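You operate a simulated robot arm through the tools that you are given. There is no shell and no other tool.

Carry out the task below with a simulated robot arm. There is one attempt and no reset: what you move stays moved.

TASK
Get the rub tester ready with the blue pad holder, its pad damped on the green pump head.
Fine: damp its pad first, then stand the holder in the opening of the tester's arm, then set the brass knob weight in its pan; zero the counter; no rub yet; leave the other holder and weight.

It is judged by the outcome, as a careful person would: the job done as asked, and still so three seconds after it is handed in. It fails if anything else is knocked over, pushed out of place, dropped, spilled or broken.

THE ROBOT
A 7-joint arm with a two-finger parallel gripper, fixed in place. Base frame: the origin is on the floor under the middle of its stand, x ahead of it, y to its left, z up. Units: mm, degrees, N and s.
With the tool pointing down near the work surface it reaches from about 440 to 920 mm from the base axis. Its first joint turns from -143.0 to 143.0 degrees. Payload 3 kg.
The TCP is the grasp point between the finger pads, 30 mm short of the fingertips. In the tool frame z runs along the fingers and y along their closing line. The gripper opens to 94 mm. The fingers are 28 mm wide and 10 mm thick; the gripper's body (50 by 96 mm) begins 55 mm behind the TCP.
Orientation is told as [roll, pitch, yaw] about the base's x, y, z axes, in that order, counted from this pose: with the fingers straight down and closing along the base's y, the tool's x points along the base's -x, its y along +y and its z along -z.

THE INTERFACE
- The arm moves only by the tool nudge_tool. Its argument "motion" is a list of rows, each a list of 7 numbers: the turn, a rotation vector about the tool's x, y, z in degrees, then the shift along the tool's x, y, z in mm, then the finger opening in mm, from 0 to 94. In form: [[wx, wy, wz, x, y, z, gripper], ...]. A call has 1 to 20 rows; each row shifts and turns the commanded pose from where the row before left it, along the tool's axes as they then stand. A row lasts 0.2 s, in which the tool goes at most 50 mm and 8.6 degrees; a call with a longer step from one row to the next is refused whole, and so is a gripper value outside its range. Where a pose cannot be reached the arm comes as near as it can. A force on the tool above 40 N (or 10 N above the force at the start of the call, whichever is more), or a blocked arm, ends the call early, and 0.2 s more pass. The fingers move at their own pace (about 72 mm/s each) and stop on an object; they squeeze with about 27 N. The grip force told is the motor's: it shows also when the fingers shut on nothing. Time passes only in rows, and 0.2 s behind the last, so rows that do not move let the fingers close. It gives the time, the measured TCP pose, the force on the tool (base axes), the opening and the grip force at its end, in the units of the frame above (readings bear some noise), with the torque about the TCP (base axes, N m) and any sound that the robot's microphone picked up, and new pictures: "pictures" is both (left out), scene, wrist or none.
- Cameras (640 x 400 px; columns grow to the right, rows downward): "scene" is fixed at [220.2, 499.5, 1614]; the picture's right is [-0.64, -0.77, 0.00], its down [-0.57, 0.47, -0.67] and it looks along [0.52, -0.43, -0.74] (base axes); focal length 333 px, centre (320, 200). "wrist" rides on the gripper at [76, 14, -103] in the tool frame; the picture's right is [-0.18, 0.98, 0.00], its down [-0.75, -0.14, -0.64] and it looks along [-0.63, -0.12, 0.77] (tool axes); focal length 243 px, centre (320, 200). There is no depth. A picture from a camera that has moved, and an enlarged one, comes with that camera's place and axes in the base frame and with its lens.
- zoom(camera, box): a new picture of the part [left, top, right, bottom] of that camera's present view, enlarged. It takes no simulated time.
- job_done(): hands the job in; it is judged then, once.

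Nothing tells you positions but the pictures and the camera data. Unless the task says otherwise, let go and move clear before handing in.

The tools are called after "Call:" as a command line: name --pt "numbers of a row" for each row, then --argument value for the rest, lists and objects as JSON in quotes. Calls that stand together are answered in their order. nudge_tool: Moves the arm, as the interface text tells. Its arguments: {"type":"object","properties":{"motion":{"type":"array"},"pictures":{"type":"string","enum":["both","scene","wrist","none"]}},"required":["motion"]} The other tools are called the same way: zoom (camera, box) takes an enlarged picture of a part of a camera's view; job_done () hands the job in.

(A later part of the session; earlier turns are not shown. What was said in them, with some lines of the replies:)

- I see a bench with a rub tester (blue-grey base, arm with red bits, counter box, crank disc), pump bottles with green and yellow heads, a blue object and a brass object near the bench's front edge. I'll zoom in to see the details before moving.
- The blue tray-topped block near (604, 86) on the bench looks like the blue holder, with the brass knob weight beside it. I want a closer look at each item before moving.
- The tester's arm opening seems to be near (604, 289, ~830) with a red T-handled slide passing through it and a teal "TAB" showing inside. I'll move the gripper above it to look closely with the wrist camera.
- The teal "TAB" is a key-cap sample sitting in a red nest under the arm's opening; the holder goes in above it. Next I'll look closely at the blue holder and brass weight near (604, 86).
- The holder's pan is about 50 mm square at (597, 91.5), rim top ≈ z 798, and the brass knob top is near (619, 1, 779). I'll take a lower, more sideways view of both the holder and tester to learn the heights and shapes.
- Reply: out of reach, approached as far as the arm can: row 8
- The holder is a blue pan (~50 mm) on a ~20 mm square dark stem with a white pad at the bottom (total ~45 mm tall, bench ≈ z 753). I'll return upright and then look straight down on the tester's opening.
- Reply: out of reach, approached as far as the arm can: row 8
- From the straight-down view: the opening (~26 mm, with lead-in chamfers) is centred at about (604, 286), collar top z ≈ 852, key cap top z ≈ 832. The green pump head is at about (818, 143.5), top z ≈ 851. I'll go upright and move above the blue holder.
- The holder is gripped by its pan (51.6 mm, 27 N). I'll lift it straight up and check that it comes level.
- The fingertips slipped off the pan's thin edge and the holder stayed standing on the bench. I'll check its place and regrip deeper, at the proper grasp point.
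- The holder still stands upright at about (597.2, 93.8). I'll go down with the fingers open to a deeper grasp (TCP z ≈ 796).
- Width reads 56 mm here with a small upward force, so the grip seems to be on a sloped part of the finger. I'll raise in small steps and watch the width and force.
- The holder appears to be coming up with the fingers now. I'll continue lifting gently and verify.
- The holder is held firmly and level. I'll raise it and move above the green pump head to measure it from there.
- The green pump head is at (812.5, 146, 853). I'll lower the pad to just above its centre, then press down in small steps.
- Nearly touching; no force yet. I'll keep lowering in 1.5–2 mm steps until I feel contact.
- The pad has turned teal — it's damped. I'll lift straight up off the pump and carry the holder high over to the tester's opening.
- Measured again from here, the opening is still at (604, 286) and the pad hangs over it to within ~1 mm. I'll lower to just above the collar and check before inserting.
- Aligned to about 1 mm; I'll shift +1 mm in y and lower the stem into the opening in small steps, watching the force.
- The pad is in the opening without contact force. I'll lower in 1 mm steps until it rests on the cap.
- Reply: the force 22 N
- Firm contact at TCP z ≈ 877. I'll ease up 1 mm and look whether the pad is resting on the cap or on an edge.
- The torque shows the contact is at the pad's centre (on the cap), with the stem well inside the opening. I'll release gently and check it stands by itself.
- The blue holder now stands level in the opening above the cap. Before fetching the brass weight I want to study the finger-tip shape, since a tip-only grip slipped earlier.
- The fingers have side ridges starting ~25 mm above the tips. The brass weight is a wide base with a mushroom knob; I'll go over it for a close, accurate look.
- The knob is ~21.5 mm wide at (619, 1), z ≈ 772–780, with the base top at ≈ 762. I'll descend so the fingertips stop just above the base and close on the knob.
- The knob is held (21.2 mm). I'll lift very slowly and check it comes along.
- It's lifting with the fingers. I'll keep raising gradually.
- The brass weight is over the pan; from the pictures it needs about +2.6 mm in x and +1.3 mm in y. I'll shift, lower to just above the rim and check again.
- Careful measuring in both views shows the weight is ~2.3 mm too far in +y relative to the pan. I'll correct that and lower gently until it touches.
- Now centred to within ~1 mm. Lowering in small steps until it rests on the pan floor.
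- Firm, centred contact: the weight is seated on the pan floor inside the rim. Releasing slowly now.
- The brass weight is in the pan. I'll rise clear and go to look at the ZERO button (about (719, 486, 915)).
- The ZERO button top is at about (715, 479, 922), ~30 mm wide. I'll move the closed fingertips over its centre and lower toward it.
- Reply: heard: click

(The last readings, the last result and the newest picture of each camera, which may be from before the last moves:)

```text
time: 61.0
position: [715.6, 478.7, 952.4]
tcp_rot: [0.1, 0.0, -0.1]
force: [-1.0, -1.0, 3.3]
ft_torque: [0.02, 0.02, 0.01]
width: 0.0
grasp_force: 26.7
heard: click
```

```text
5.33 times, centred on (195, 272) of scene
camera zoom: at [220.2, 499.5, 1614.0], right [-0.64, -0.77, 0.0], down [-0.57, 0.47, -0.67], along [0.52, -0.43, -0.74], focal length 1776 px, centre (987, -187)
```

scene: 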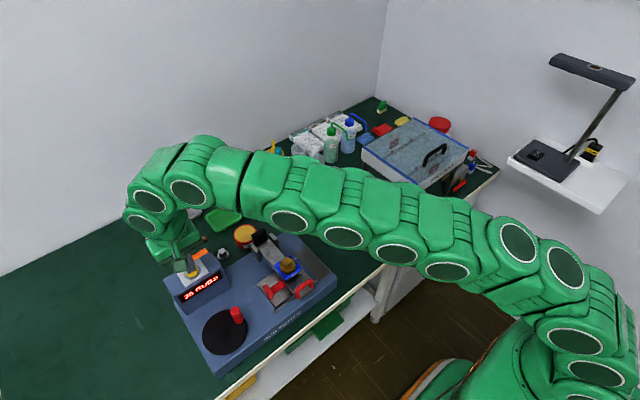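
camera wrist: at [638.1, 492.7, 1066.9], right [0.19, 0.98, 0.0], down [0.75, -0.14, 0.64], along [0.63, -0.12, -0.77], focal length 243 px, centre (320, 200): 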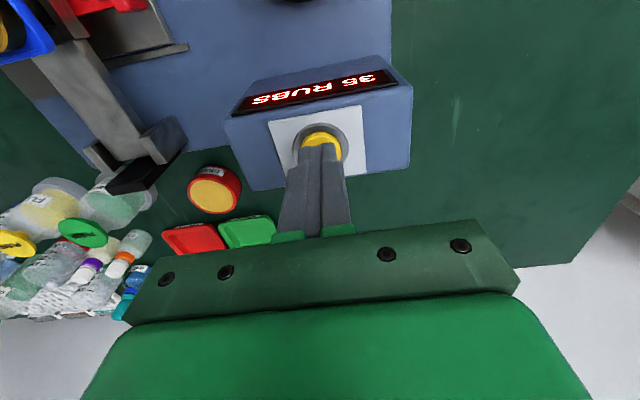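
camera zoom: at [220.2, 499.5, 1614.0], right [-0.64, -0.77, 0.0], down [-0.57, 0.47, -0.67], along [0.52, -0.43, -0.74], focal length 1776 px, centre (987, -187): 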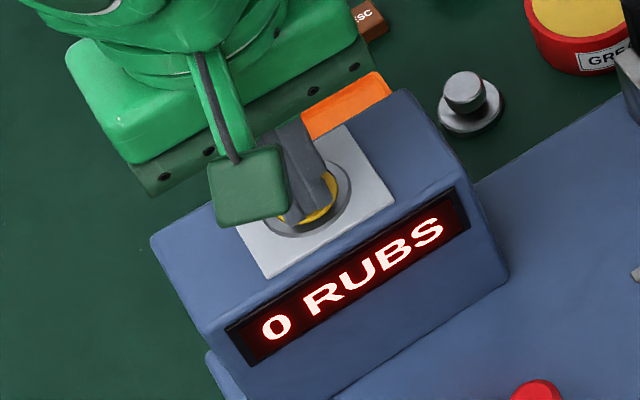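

A click was heard and the counter now reads "0 RUBS". I'll lift straight off the button, move clear, and check everything.

Call:
nudge_tool --pt "0 0 0 0 0 -3 0" --pt "0 0 0 0 0 -10 0" --pt "0 0 0 0 0 -25 0" --pt "0 0 0 0 0 -40 0" --pt "0 0 0 0 0 -45 0" --pt "0 0 0 0 0 -45 0" --pt "0 0 0 20 -35 -15 0" --pt "0 0 0 20 -40 0 0" --pt "0 0 0 20 -40 0 0" --pt "0 0 0 20 -40 0 0" --pt "0 0 0 20 -40 0 0" --pt "0 0 0 20 -40 0 0" --pt "0 0 0 10 -40 0 0" --pt "0 0 0 0 0 0 0" --pictures "both"

Call:
zoom --camera "scene" --box '[160, 210, 340, 380]'

Call:
zoom --camera "scene" --box '[265, 245, 325, 305]'

Call:
zoom --camera "scene" --box '[240, 130, 400, 260]'

```text
time: 64.0
position: [563.1, 186.2, 1097.1]
tcp_rot: [-0.1, 0.0, 0.1]
force: [-0.3, -0.1, 0.4]
ft_torque: [0.02, -0.01, -0.03]
width: 0.1
grasp_force: 27.2
out of reach, approached as far as the arm can: row 5, 6
camera wrist: at [486.2, 202.5, 1199.2], right [0.18, 0.98, 0.0], down [0.75, -0.14, 0.64], along [0.63, -0.12, -0.77], focal length 243 px, centre (320, 200)
```

scene: 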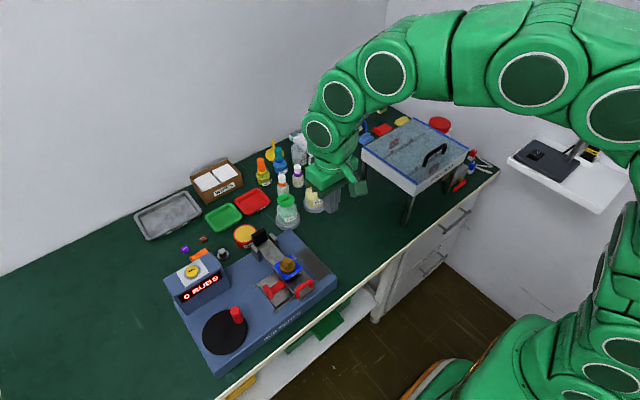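
wrist: 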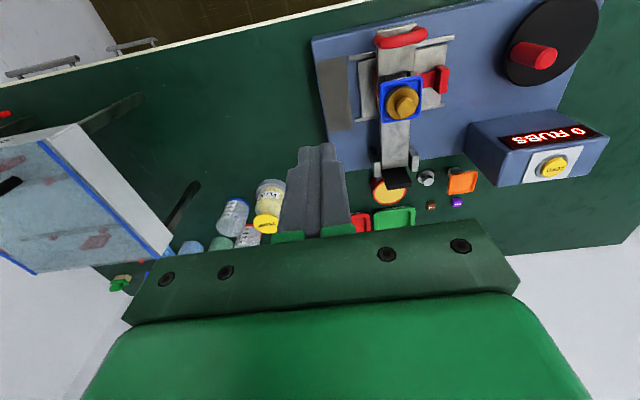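

```text
2.35 times, centred on (250, 295) of scene
camera zoom: at [220.2, 499.5, 1614.0], right [-0.64, -0.77, 0.0], down [-0.57, 0.47, -0.67], along [0.52, -0.43, -0.74], focal length 784 px, centre (485, -24)
```

zoom: 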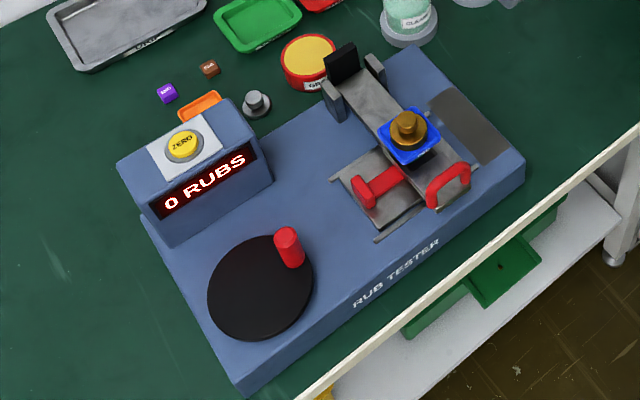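

```text
6.67 times, centred on (295, 275) of scene
camera zoom: at [220.2, 499.5, 1614.0], right [-0.64, -0.77, 0.0], down [-0.57, 0.47, -0.67], along [0.52, -0.43, -0.74], focal length 2220 px, centre (487, -300)
```

zoom: 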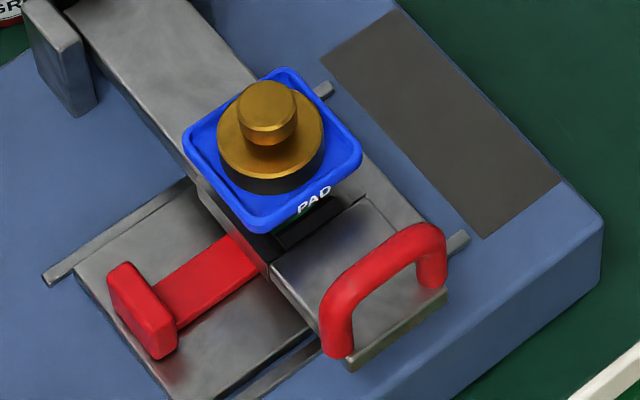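

```text
3.08 times, centred on (320, 195) of scene
camera zoom: at [220.2, 499.5, 1614.0], right [-0.64, -0.77, 0.0], down [-0.57, 0.47, -0.67], along [0.52, -0.43, -0.74], focal length 1025 px, centre (320, 215)
```

zoom: 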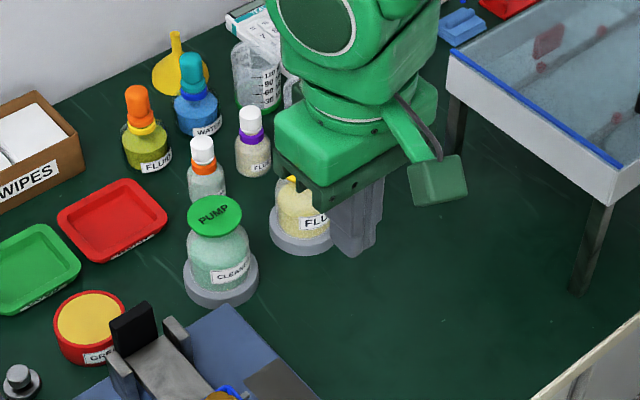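

Counter reads zero, and the weight, holder and other items look in place. I'll do a last close check of the holder's seating from both cameras and a short wait to confirm it is stable.

Call:
nudge_tool --pt "0 0 0 0 0 0 30" --pt "0 0 0 0 0 0 40" --pt "0 0 0 0 0 0 40" --pt "0 0 0 0 0 0 40" --pt "0 0 0 0 0 0 40" --pt "0 0 0 0 0 0 40" --pt "0 0 0 0 0 0 40" --pt "0 0 0 0 0 0 40" --pt "0 0 0 0 0 0 40" --pt "0 0 0 0 0 0 40" --pt "0 0 0 0 0 0 40" --pt "0 0 0 0 0 0 40" --pt "0 0 0 0 0 0 40" --pt "0 0 0 0 0 0 40" --pt "0 0 0 0 0 0 40" --pictures "both"

Call:
zoom --camera "scene" --box '[275, 250, 315, 285]'

Call:
zoom --camera "wrist" --box '[340, 20, 470, 150]'

Call:
zoom --camera "wrist" --box '[460, 100, 620, 200]'

```text
time: 67.2
position: [563.6, 187.2, 1098.1]
tcp_rot: [0.0, 0.0, 0.0]
force: [-0.1, 0.1, 0.3]
ft_torque: [0.02, 0.02, 0.01]
width: 40.0
grasp_force: 0.1
camera wrist: at [486.3, 202.9, 1199.2], right [0.18, 0.98, 0.0], down [0.75, -0.14, 0.64], along [0.63, -0.12, -0.77], focal length 243 px, centre (320, 200)
```

scene: 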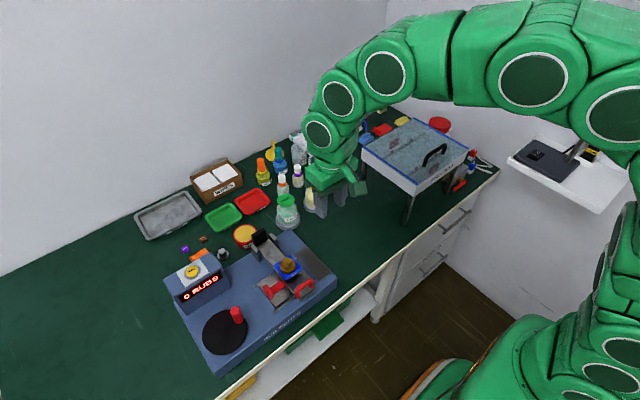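
wrist: 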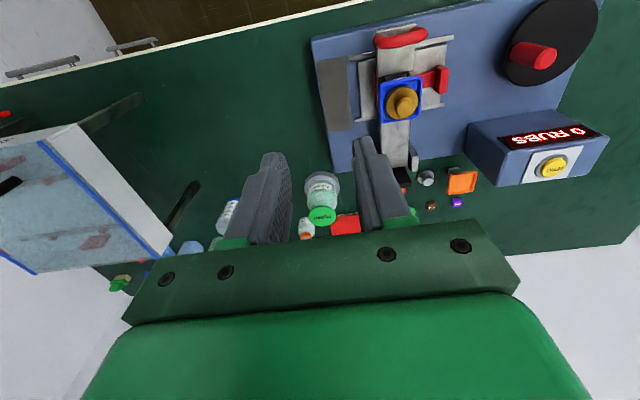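

```text
11.43 times, centred on (295, 268) of scene
camera zoom: at [220.2, 499.5, 1614.0], right [-0.64, -0.77, 0.0], down [-0.57, 0.47, -0.67], along [0.52, -0.43, -0.74], focal length 3806 px, centre (606, -571)
```

zoom: 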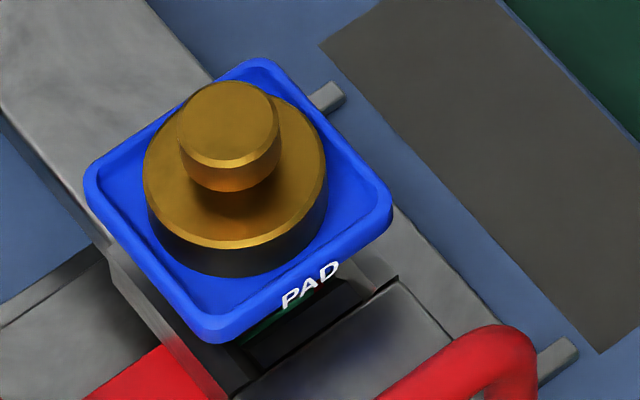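

```text
3.08 times, centred on (405, 85) of wrist
camera zoom: at [486.3, 202.9, 1199.2], right [0.18, 0.98, 0.0], down [0.75, -0.14, 0.64], along [0.63, -0.12, -0.77], focal length 746 px, centre (58, 554)
```

zoom: 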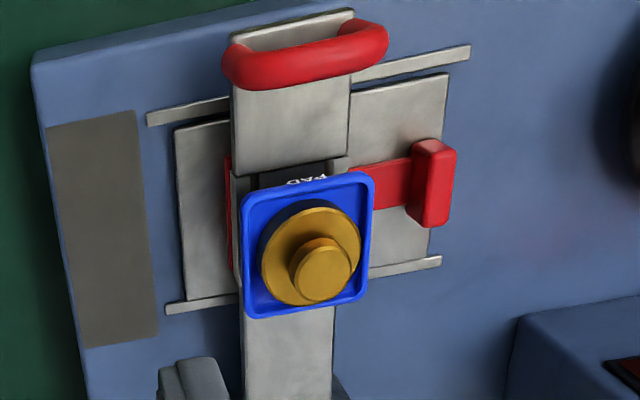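

```text
4.00 times, centred on (540, 150) of wrist
camera zoom: at [486.3, 202.9, 1199.2], right [0.18, 0.98, 0.0], down [0.75, -0.14, 0.64], along [0.63, -0.12, -0.77], focal length 970 px, centre (-560, 400)
```

zoom: 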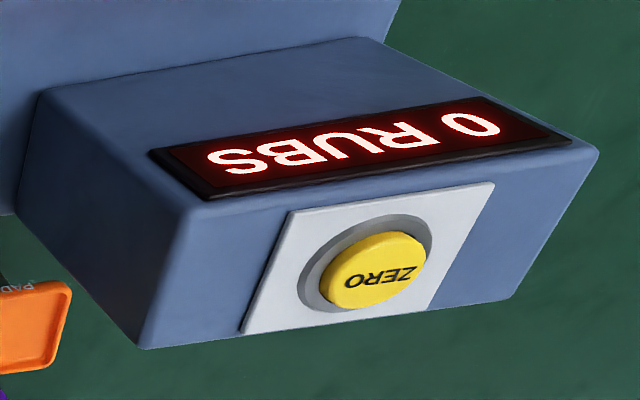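

The weight is still flat in the blue holder's pan and the holder stands level in the tester arm's opening with its damped pad. The counter reads 0, nothing else has moved, and the arm is clear, so I'm handing in.

Call:
job_done

```text
The job is handed in.
```

The rub tester is set up as you asked, and the job is handed in. I watched it for about three seconds beforehand and nothing shifted.

- **Pad:** I pressed it once on the green pump head, and it turned from white to teal.
- **Holder:** The blue holder stands level in the opening of the tester's arm, with its pad resting on the key cap sample.
- **Weight:** The brass knob weight sits in the holder's pan, inside the rim.
- **Counter:** I pressed ZERO, heard a click, and it now reads "0 RUBS". I did not turn the crank.

My first grip on the blue holder slipped as I lifted. It stayed upright on the bench, moved about 2 mm, and the second grip held. I left the orange holder and the steel weight alone, and saw nothing else knocked over or pushed out of place.
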